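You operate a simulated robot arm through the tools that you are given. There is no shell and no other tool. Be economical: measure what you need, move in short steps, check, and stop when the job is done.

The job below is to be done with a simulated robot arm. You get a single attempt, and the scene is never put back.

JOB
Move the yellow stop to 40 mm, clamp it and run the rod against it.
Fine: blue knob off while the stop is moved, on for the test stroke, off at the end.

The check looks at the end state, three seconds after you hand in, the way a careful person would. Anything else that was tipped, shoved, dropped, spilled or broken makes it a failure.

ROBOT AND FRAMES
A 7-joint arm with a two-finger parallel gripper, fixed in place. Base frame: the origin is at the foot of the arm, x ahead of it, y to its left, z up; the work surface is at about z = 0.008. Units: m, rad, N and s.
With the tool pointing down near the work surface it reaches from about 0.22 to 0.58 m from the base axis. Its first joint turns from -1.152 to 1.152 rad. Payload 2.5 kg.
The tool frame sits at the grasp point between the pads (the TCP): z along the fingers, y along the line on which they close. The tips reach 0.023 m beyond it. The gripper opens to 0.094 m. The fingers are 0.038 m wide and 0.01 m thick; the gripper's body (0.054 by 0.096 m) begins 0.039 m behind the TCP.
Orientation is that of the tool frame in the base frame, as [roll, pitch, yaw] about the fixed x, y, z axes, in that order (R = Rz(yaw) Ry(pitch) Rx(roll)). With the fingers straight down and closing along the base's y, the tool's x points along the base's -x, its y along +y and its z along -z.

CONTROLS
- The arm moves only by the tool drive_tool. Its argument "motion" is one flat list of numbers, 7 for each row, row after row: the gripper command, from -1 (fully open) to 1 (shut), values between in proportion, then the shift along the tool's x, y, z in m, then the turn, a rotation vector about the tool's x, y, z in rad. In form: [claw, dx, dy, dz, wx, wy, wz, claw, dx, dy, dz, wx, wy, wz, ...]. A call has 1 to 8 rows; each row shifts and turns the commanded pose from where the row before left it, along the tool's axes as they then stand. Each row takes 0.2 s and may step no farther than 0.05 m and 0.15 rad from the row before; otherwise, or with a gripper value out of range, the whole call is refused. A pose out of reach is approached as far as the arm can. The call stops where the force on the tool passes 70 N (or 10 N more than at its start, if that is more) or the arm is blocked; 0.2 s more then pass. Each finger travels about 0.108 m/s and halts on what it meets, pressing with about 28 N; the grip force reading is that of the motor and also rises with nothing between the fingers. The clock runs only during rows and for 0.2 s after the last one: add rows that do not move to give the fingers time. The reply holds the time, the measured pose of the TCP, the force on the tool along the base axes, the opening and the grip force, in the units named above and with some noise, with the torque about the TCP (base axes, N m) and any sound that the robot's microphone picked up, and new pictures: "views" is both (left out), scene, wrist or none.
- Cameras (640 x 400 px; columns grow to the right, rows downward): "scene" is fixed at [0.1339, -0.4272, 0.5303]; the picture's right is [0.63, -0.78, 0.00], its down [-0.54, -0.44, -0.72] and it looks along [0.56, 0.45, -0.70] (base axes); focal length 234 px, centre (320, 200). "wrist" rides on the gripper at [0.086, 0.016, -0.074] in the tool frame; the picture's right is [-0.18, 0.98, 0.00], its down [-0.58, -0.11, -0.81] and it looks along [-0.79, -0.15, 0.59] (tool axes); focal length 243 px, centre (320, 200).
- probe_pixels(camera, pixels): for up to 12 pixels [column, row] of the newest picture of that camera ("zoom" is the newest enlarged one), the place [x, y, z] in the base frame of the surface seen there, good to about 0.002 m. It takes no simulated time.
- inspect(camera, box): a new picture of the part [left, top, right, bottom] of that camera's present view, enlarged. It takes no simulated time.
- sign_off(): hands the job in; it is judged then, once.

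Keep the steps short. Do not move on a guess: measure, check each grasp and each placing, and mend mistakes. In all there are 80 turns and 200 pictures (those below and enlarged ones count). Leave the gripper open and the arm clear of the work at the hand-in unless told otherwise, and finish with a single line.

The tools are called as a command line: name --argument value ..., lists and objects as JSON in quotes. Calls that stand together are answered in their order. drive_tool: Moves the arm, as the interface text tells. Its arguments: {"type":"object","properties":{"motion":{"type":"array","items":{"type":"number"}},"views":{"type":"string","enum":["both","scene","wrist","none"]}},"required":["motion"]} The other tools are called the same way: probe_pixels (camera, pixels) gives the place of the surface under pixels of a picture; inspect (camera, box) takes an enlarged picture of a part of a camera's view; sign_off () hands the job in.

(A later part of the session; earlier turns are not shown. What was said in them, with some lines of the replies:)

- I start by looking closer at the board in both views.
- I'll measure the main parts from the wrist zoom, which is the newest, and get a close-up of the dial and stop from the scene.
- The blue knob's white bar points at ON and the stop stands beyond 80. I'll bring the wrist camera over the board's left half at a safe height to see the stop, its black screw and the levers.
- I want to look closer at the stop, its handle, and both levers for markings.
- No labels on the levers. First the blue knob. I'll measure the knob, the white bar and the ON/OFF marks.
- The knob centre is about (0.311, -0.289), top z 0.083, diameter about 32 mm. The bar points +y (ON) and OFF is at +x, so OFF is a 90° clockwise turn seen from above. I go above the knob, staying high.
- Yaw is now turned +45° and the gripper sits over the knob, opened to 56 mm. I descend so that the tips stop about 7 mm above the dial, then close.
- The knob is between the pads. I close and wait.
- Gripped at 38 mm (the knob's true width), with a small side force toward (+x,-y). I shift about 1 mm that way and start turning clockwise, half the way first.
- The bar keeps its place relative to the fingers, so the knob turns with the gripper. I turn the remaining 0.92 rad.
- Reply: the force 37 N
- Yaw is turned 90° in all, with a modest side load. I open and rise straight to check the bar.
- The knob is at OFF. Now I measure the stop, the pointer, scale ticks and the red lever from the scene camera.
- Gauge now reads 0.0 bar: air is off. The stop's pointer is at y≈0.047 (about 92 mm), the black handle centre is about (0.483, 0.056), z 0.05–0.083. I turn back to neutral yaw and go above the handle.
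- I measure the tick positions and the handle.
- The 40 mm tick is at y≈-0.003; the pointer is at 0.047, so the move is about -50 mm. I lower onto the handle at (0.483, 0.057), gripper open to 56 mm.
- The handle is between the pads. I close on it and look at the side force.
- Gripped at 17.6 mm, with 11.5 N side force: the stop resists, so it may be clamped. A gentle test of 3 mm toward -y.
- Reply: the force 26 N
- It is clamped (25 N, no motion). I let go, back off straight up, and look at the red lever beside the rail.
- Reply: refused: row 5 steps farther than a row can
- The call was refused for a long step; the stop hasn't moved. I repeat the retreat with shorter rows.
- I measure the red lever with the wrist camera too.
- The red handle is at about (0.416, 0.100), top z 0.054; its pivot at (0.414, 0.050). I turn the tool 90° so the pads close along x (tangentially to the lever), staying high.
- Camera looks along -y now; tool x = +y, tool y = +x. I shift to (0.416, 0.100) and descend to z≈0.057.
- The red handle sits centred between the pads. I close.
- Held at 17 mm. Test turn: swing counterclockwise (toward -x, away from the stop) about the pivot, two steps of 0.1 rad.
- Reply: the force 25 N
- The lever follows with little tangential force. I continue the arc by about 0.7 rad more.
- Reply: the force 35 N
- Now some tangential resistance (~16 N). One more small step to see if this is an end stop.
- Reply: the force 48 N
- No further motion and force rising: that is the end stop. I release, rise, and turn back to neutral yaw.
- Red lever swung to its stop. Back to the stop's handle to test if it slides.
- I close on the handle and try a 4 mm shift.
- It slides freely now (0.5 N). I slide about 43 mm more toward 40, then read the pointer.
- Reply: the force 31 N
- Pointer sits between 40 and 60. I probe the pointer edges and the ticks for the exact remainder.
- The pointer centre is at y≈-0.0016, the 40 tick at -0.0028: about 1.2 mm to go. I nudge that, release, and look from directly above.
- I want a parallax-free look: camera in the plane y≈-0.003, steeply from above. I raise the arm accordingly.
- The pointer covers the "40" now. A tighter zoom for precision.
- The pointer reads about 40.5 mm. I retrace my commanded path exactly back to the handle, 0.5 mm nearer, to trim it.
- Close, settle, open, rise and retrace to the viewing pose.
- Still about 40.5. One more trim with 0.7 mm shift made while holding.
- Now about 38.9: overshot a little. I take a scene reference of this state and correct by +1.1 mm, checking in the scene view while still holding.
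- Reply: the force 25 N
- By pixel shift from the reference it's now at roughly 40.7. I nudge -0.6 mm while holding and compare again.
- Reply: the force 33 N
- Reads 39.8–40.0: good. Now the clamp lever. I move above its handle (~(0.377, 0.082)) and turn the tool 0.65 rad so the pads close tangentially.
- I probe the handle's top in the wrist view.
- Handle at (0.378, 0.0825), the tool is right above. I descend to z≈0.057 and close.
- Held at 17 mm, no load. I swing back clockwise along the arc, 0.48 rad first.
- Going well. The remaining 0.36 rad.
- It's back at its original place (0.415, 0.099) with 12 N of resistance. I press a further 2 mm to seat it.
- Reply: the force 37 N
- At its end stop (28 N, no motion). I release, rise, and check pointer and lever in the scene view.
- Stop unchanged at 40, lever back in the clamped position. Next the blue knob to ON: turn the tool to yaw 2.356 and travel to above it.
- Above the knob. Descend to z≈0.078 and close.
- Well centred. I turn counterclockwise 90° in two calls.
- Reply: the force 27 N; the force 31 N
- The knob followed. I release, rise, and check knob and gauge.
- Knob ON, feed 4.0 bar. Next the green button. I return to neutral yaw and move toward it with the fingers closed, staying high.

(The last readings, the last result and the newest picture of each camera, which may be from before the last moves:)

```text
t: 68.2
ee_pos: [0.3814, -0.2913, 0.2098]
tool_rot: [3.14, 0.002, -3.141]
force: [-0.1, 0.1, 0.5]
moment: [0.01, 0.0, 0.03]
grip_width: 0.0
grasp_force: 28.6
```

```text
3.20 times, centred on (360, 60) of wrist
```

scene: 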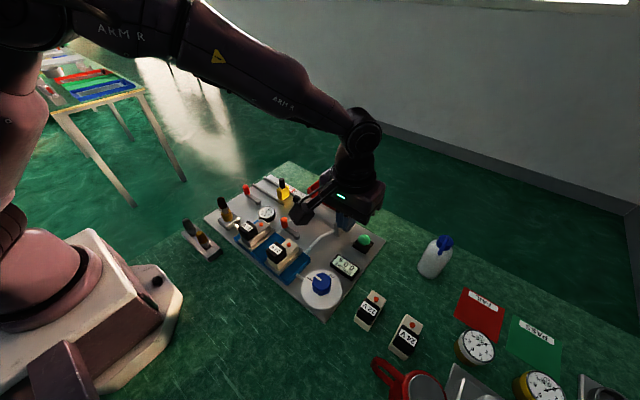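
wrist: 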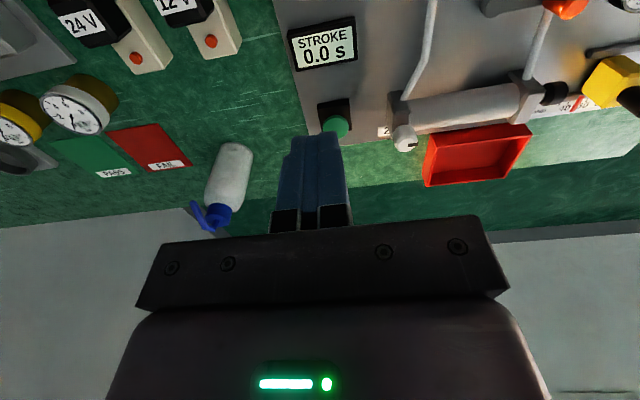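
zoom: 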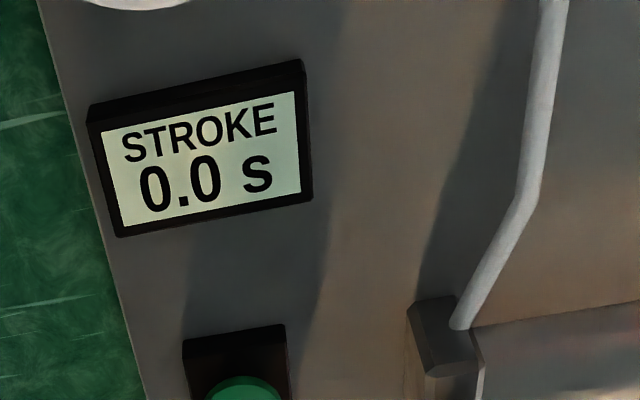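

I measure the button's top.

inspect --camera "scene" --box '[345, 225, 385, 255]'

probe_pixels --camera "zoom" --pixels '[[310, 130], [310, 180], [310, 100], [270, 150], [350, 150], [250, 230], [400, 230]]'

probe_pixels --camera "wrist" --pixels '[[336, 124], [330, 122], [342, 122], [336, 118]]'

```text
13.33 times, centred on (365, 240) of scene
```

zoom: 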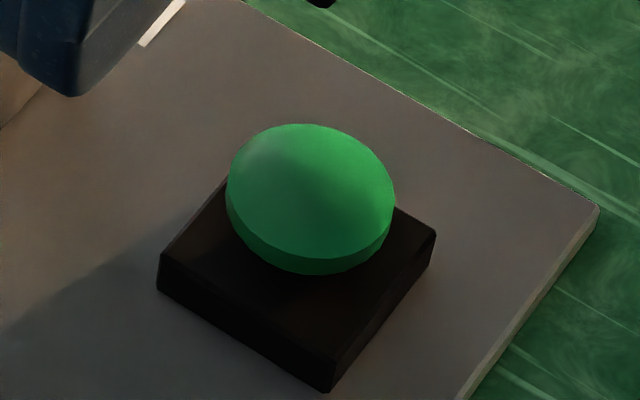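

```text
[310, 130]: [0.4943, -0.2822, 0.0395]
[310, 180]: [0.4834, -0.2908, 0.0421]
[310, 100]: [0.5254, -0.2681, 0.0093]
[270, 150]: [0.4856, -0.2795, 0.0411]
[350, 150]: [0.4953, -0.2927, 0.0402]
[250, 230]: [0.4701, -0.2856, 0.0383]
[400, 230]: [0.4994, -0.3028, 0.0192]
```

```text
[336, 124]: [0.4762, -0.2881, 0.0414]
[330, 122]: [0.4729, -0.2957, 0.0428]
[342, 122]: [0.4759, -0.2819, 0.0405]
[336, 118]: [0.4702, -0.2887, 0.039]
```

Button centre ≈ (0.482, -0.290), top z 0.042. I move above it and down to tips about 15 mm over it.

drive_tool --motion '[1, -0.0335, 0, 0, 0, 0, 0, 1, -0.0335, 0, 0, 0, 0, 0, 1, -0.0335, 0.001, 0, 0, 0, 0, 1, 0, 0, 0.045, 0, 0, 0, 1, 0, 0, 0.045, 0, 0, 0, 1, 0, 0, 0.035, 0, 0, 0]' --views "wrist"

```text
t: 69.6
ee_pos: [0.4803, -0.2889, 0.0831]
tool_rot: [3.141, -0.001, -3.141]
force: [-0.1, 0.5, 0.4]
moment: [-0.01, 0.04, -0.03]
grip_width: 0.0002
grasp_force: 27.7
```

wrist: 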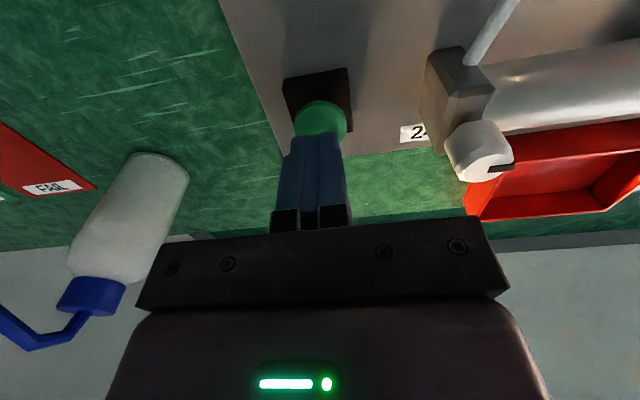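

Tips are over the button. I press down in small steps and listen.

drive_tool --motion '[1, 0, 0, 0.012, 0, 0, 0, 1, 0, 0, 0.006, 0, 0, 0, 1, 0, 0, 0.003, 0, 0, 0]' --views "scene"

inspect --camera "scene" --box '[265, 165, 385, 285]'

```text
t: 70.4
ee_pos: [0.4812, -0.2889, 0.062]
tool_rot: [3.141, 0.0, -3.141]
force: [-0.1, -0.2, 1.1]
moment: [-0.01, 0.0, 0.01]
grip_width: 0.0
grasp_force: 28.6
```

scene: 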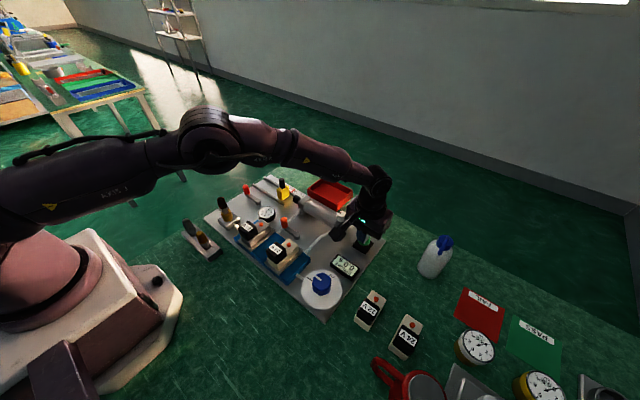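

```text
3.33 times, centred on (325, 225) of scene
```

zoom: 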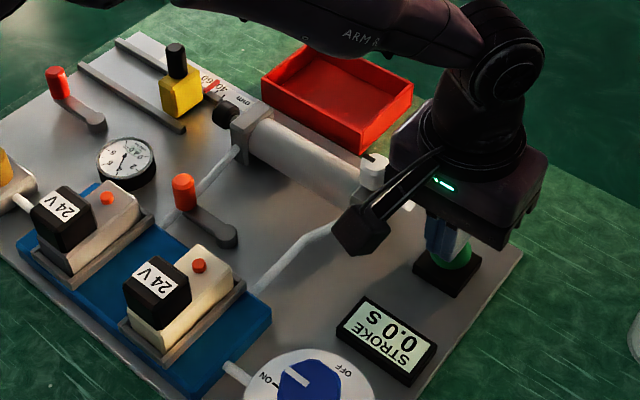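

Light contact so far. I push 3 mm further.

drive_tool --motion '[1, 0, 0, 0.0015, 0, 0, 0, 1, 0, 0, 0.0015, 0, 0, 0, 1, 0, 0, 0, 0, 0, 0]' --views "none"

inspect --camera "scene" --box '[265, 165, 385, 285]'

```text
t: 71.2
ee_pos: [0.4819, -0.2881, 0.0583]
tool_rot: [-3.141, 0.0, -3.141]
force: [-0.9, -0.3, 2.4]
moment: [0.0, 0.04, 0.0]
grip_width: 0.0001
grasp_force: 27.6
heard: click
```

```text
3.33 times, centred on (325, 225) of scene
```

zoom: 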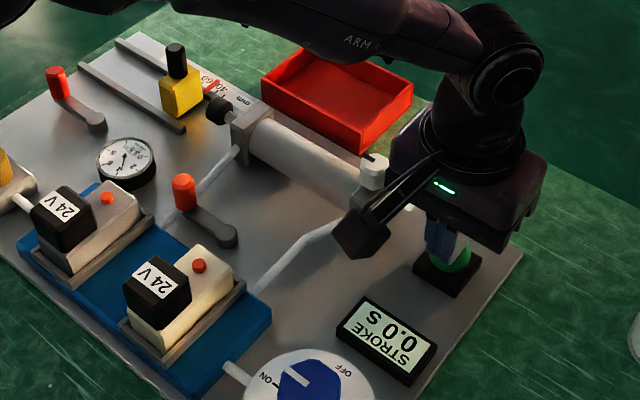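

A click, and the rod has begun to extend. I keep holding and watch.

drive_tool --motion '[1, 0, 0, 0, 0, 0, 0, 1, 0, 0, 0, 0, 0, 0, 1, 0, 0, 0, 0, 0, 0]' --views "none"

inspect --camera "scene" --box '[265, 165, 385, 285]'

drive_tool --motion '[1, 0, 0, 0, 0, 0, 0, 1, 0, 0, 0, 0, 0, 0, 1, 0, 0, 0, 0, 0, 0, 1, 0, 0, 0, 0, 0, 0, 1, 0, 0, 0, 0, 0, 0]' --views "none"

inspect --camera "scene" --box '[265, 165, 385, 285]'

```text
t: 72.0
ee_pos: [0.4811, -0.289, 0.0586]
tool_rot: [-3.14, -0.001, 3.14]
force: [-0.3, -1.3, 2.6]
moment: [0.02, 0.05, 0.0]
grip_width: 0.0
grasp_force: 28.2
```

```text
3.33 times, centred on (325, 225) of scene
```

zoom: 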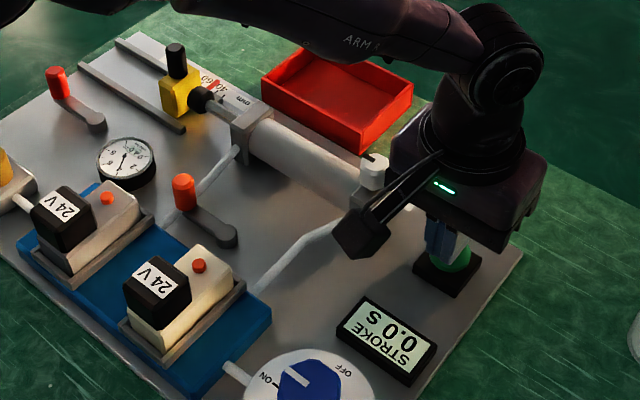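

```text
t: 73.2
ee_pos: [0.4823, -0.2885, 0.0586]
tool_rot: [-3.141, 0.001, 3.141]
force: [1.1, -0.5, 2.3]
moment: [-0.04, -0.04, 0.0]
grip_width: 0.0001
grasp_force: 28.1
```

```text
3.33 times, centred on (325, 225) of scene
```

zoom: 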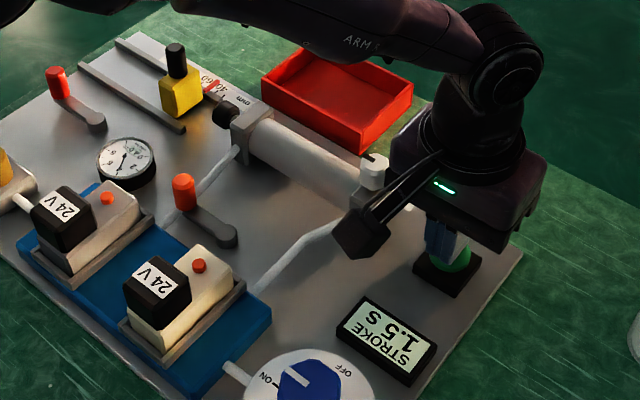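

The rod reached the stop and returned; the display shows 1.5 s. I release the button, rise, and check the stop's position.

drive_tool --motion '[1, 0, 0, -0.02, 0, 0, 0, 1, 0, 0, -0.045, 0, 0, 0, 1, 0, 0, -0.045, 0, 0, 0, 1, 0, 0, -0.04, 0, 0, 0, -0.19, 0.035, 0, 0, 0, 0, 0, -0.19, 0.035, 0, 0, 0, 0, 0, -0.19, 0.035, 0, 0, 0, 0, 0]' --views "scene"

inspect --camera "scene" --box '[288, 182, 308, 196]'

```text
t: 74.8
ee_pos: [0.3747, -0.288, 0.2095]
tool_rot: [-3.141, 0.0, -3.141]
force: [0.0, 0.8, -0.4]
moment: [0.04, 0.01, 0.01]
grip_width: 0.0559
grasp_force: 0.1
```

scene: 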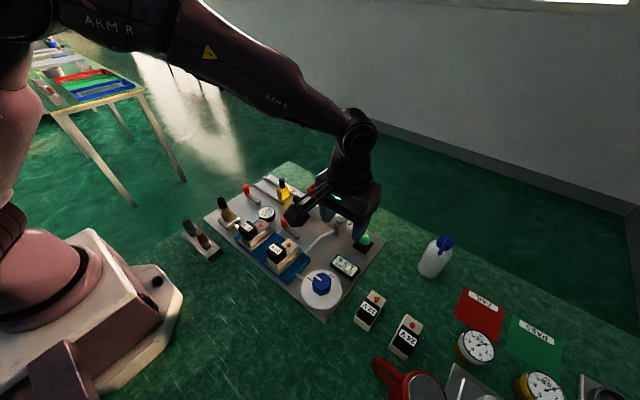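

```text
16.00 times, centred on (298, 189) of scene
```

zoom: 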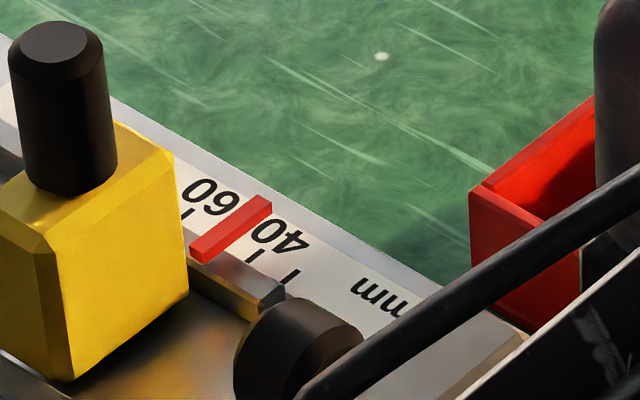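

The stop held at 40. Now knob OFF for the end: move over it, with yaw turned +45°.

drive_tool --motion '[-0.19, 0.032, -0.001, 0, 0, 0, 0, -0.19, 0.0325, 0, 0, 0, 0, 0, -0.19, 0, 0, 0, 0, 0, -0.131, -0.19, 0, 0, 0, 0, 0, -0.131, -0.19, 0, 0, 0, 0, 0, -0.131, -0.19, 0, 0, 0, 0, 0, -0.131, -0.19, 0, 0, 0, 0, 0, -0.131, -0.19, 0, 0, 0, 0, 0, -0.13]' --views "none"

drive_tool --motion '[-0.19, 0, 0, 0.04, 0, 0, 0, -0.19, 0, 0, 0.035, 0, 0, 0]' --views "wrist"

```text
t: 76.6
ee_pos: [0.3124, -0.2891, 0.2099]
tool_rot: [-3.141, -0.001, -2.352]
force: [-0.2, 0.0, -0.6]
moment: [0.0, 0.0, 0.0]
grip_width: 0.0556
grasp_force: 0.0
```

```text
t: 77.2
ee_pos: [0.3105, -0.2864, 0.1345]
tool_rot: [3.141, 0.001, -2.355]
force: [0.1, -0.1, -0.8]
moment: [-0.01, 0.0, 0.0]
grip_width: 0.056
grasp_force: 0.0
```

wrist: 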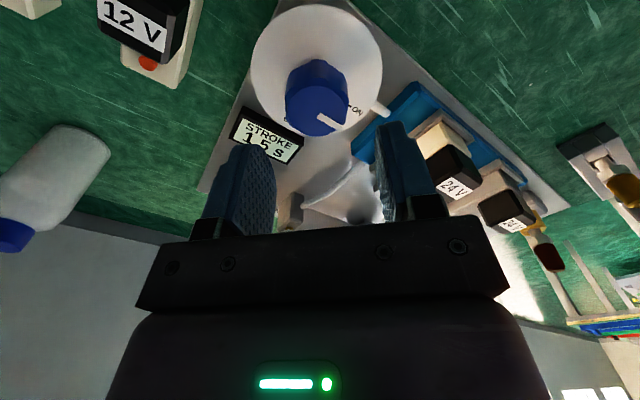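

Lined up. Descend and close.

drive_tool --motion '[-0.19, 0.001, -0.001, 0.035, 0, 0, 0, -0.19, 0, 0, 0.021, 0, 0, 0, 1, 0, 0, 0, 0, 0, 0, 1, 0, 0, 0, 0, 0, 0]' --views "wrist"

```text
t: 78.2
ee_pos: [0.3109, -0.289, 0.0769]
tool_rot: [3.138, 0.001, -2.358]
force: [-13.9, 12.1, 10.8]
moment: [-0.19, -0.44, -0.05]
grip_width: 0.0386
grasp_force: 45.0
```

wrist: 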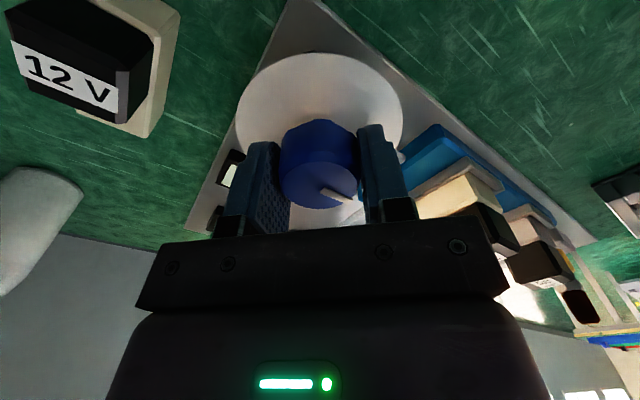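

Gripped; a side load toward (-x,+y), so I ease 1.2 mm that way and turn clockwise 90°.

drive_tool --motion '[1, 0, 0.0012, 0, 0, 0, 0, 1, 0, 0, 0, 0, 0, 0.13, 1, 0, 0, 0, 0, 0, 0.13, 1, 0, 0, 0, 0, 0, 0.13, 1, 0, 0, 0, 0, 0, 0.13, 1, 0, 0, 0, 0, 0, 0.13, 1, 0, 0, 0, 0, 0, 0.13]' --views "none"

drive_tool --motion '[1, 0, 0, 0, 0, 0, 0.13, 1, 0, 0, 0, 0, 0, 0.13, 1, 0, 0, 0, 0, 0, 0.13, 1, 0, 0, 0, 0, 0, 0.13, 1, 0, 0, 0, 0, 0, 0.13, 1, 0, 0, 0, 0, 0, 0.14]' --views "wrist"

```text
t: 79.8
ee_pos: [0.3112, -0.2894, 0.0779]
tool_rot: [-3.141, 0.002, -3.136]
force: [11.6, -3.9, -30.0]
moment: [0.26, -0.29, 0.02]
grip_width: 0.0383
grasp_force: 45.0
```

```text
t: 81.2
ee_pos: [0.3116, -0.2909, 0.0778]
tool_rot: [-3.14, 0.002, 2.354]
force: [9.2, -15.9, -23.9]
moment: [0.44, 0.01, 0.12]
grip_width: 0.0384
grasp_force: 44.8
```

wrist: 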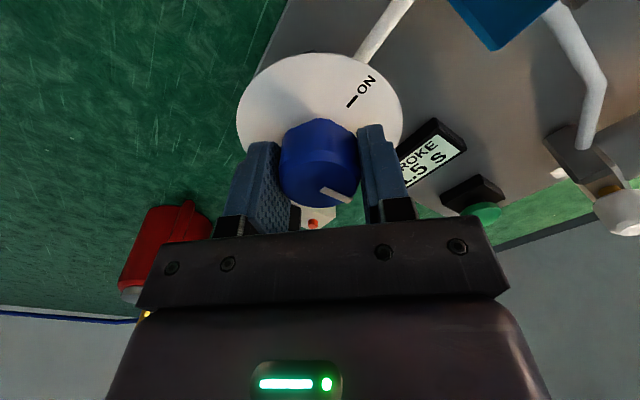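

Turned. I open, rise and move away, then check knob, gauge and stop.

drive_tool --motion '[-0.19, 0, 0, 0, 0, 0, 0, -0.19, 0, 0, 0, 0, 0, 0, -0.19, 0, 0, -0.03, 0, 0, 0, -0.19, 0, 0, -0.05, 0, 0, 0, -0.6, 0, 0, -0.05, 0, 0, 0, -1, 0, 0, -0.05, 0, 0, 0, -1, 0, 0, -0.04, 0, 0, 0]' --views "both"

inspect --camera "scene" --box '[200, 160, 400, 320]'

inspect --camera "scene" --box '[225, 170, 335, 235]'

inspect --camera "scene" --box '[285, 250, 365, 310]'

```text
t: 82.8
ee_pos: [0.3102, -0.2904, 0.2975]
tool_rot: [-3.141, -0.001, 2.356]
force: [0.2, -0.5, 0.2]
moment: [0.01, 0.03, 0.01]
grip_width: 0.094
grasp_force: 0.0
```

scene: 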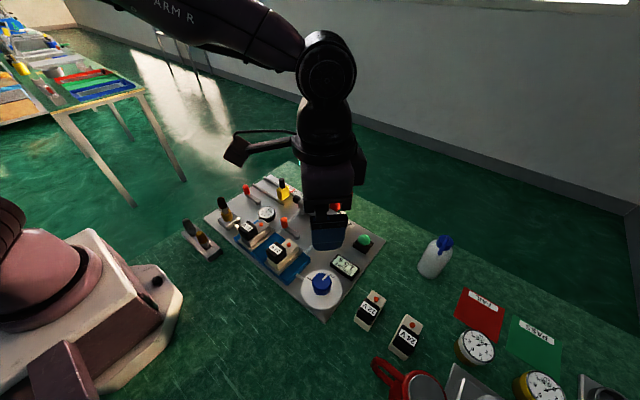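
wrist: 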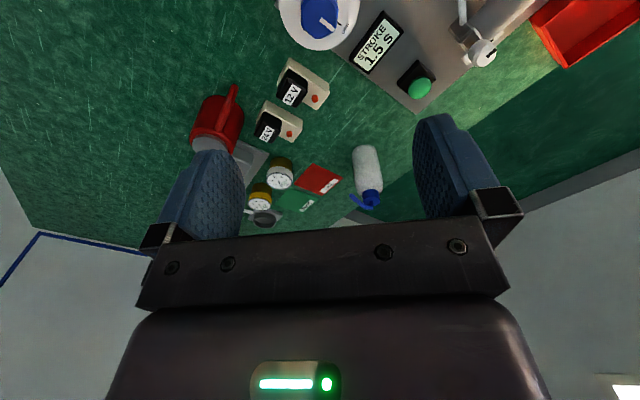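

```text
2.50 times, centred on (300, 240) of scene
```

zoom: 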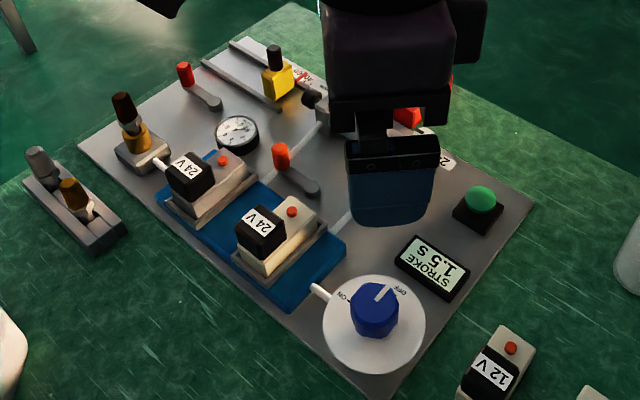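

```text
5.82 times, centred on (280, 202) of scene
```

zoom: 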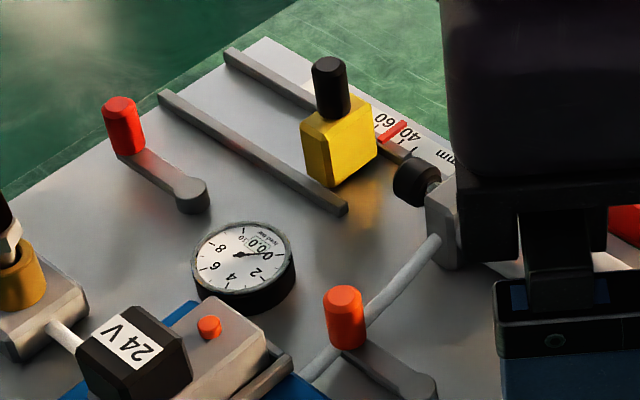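

```text
6.67 times, centred on (325, 280) of scene
```

zoom: 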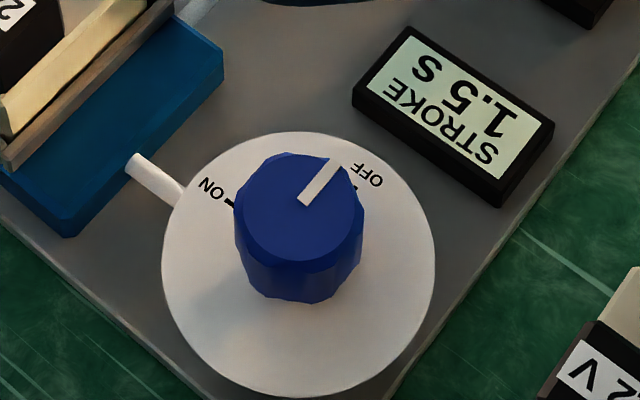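

Everything reads as it should: knob OFF, feed 0.0 bar, stop at 40 and clamped, stroke recorded, and the gripper open and clear. I hand in.

sign_off

```text
The job is handed in.
```

The yellow stop is clamped at about 40 mm (read as 39.8–40.0), the rod ran against it in a 1.5 s stroke and the stop held, and the blue knob was off for the move, on for the stroke and is off now.
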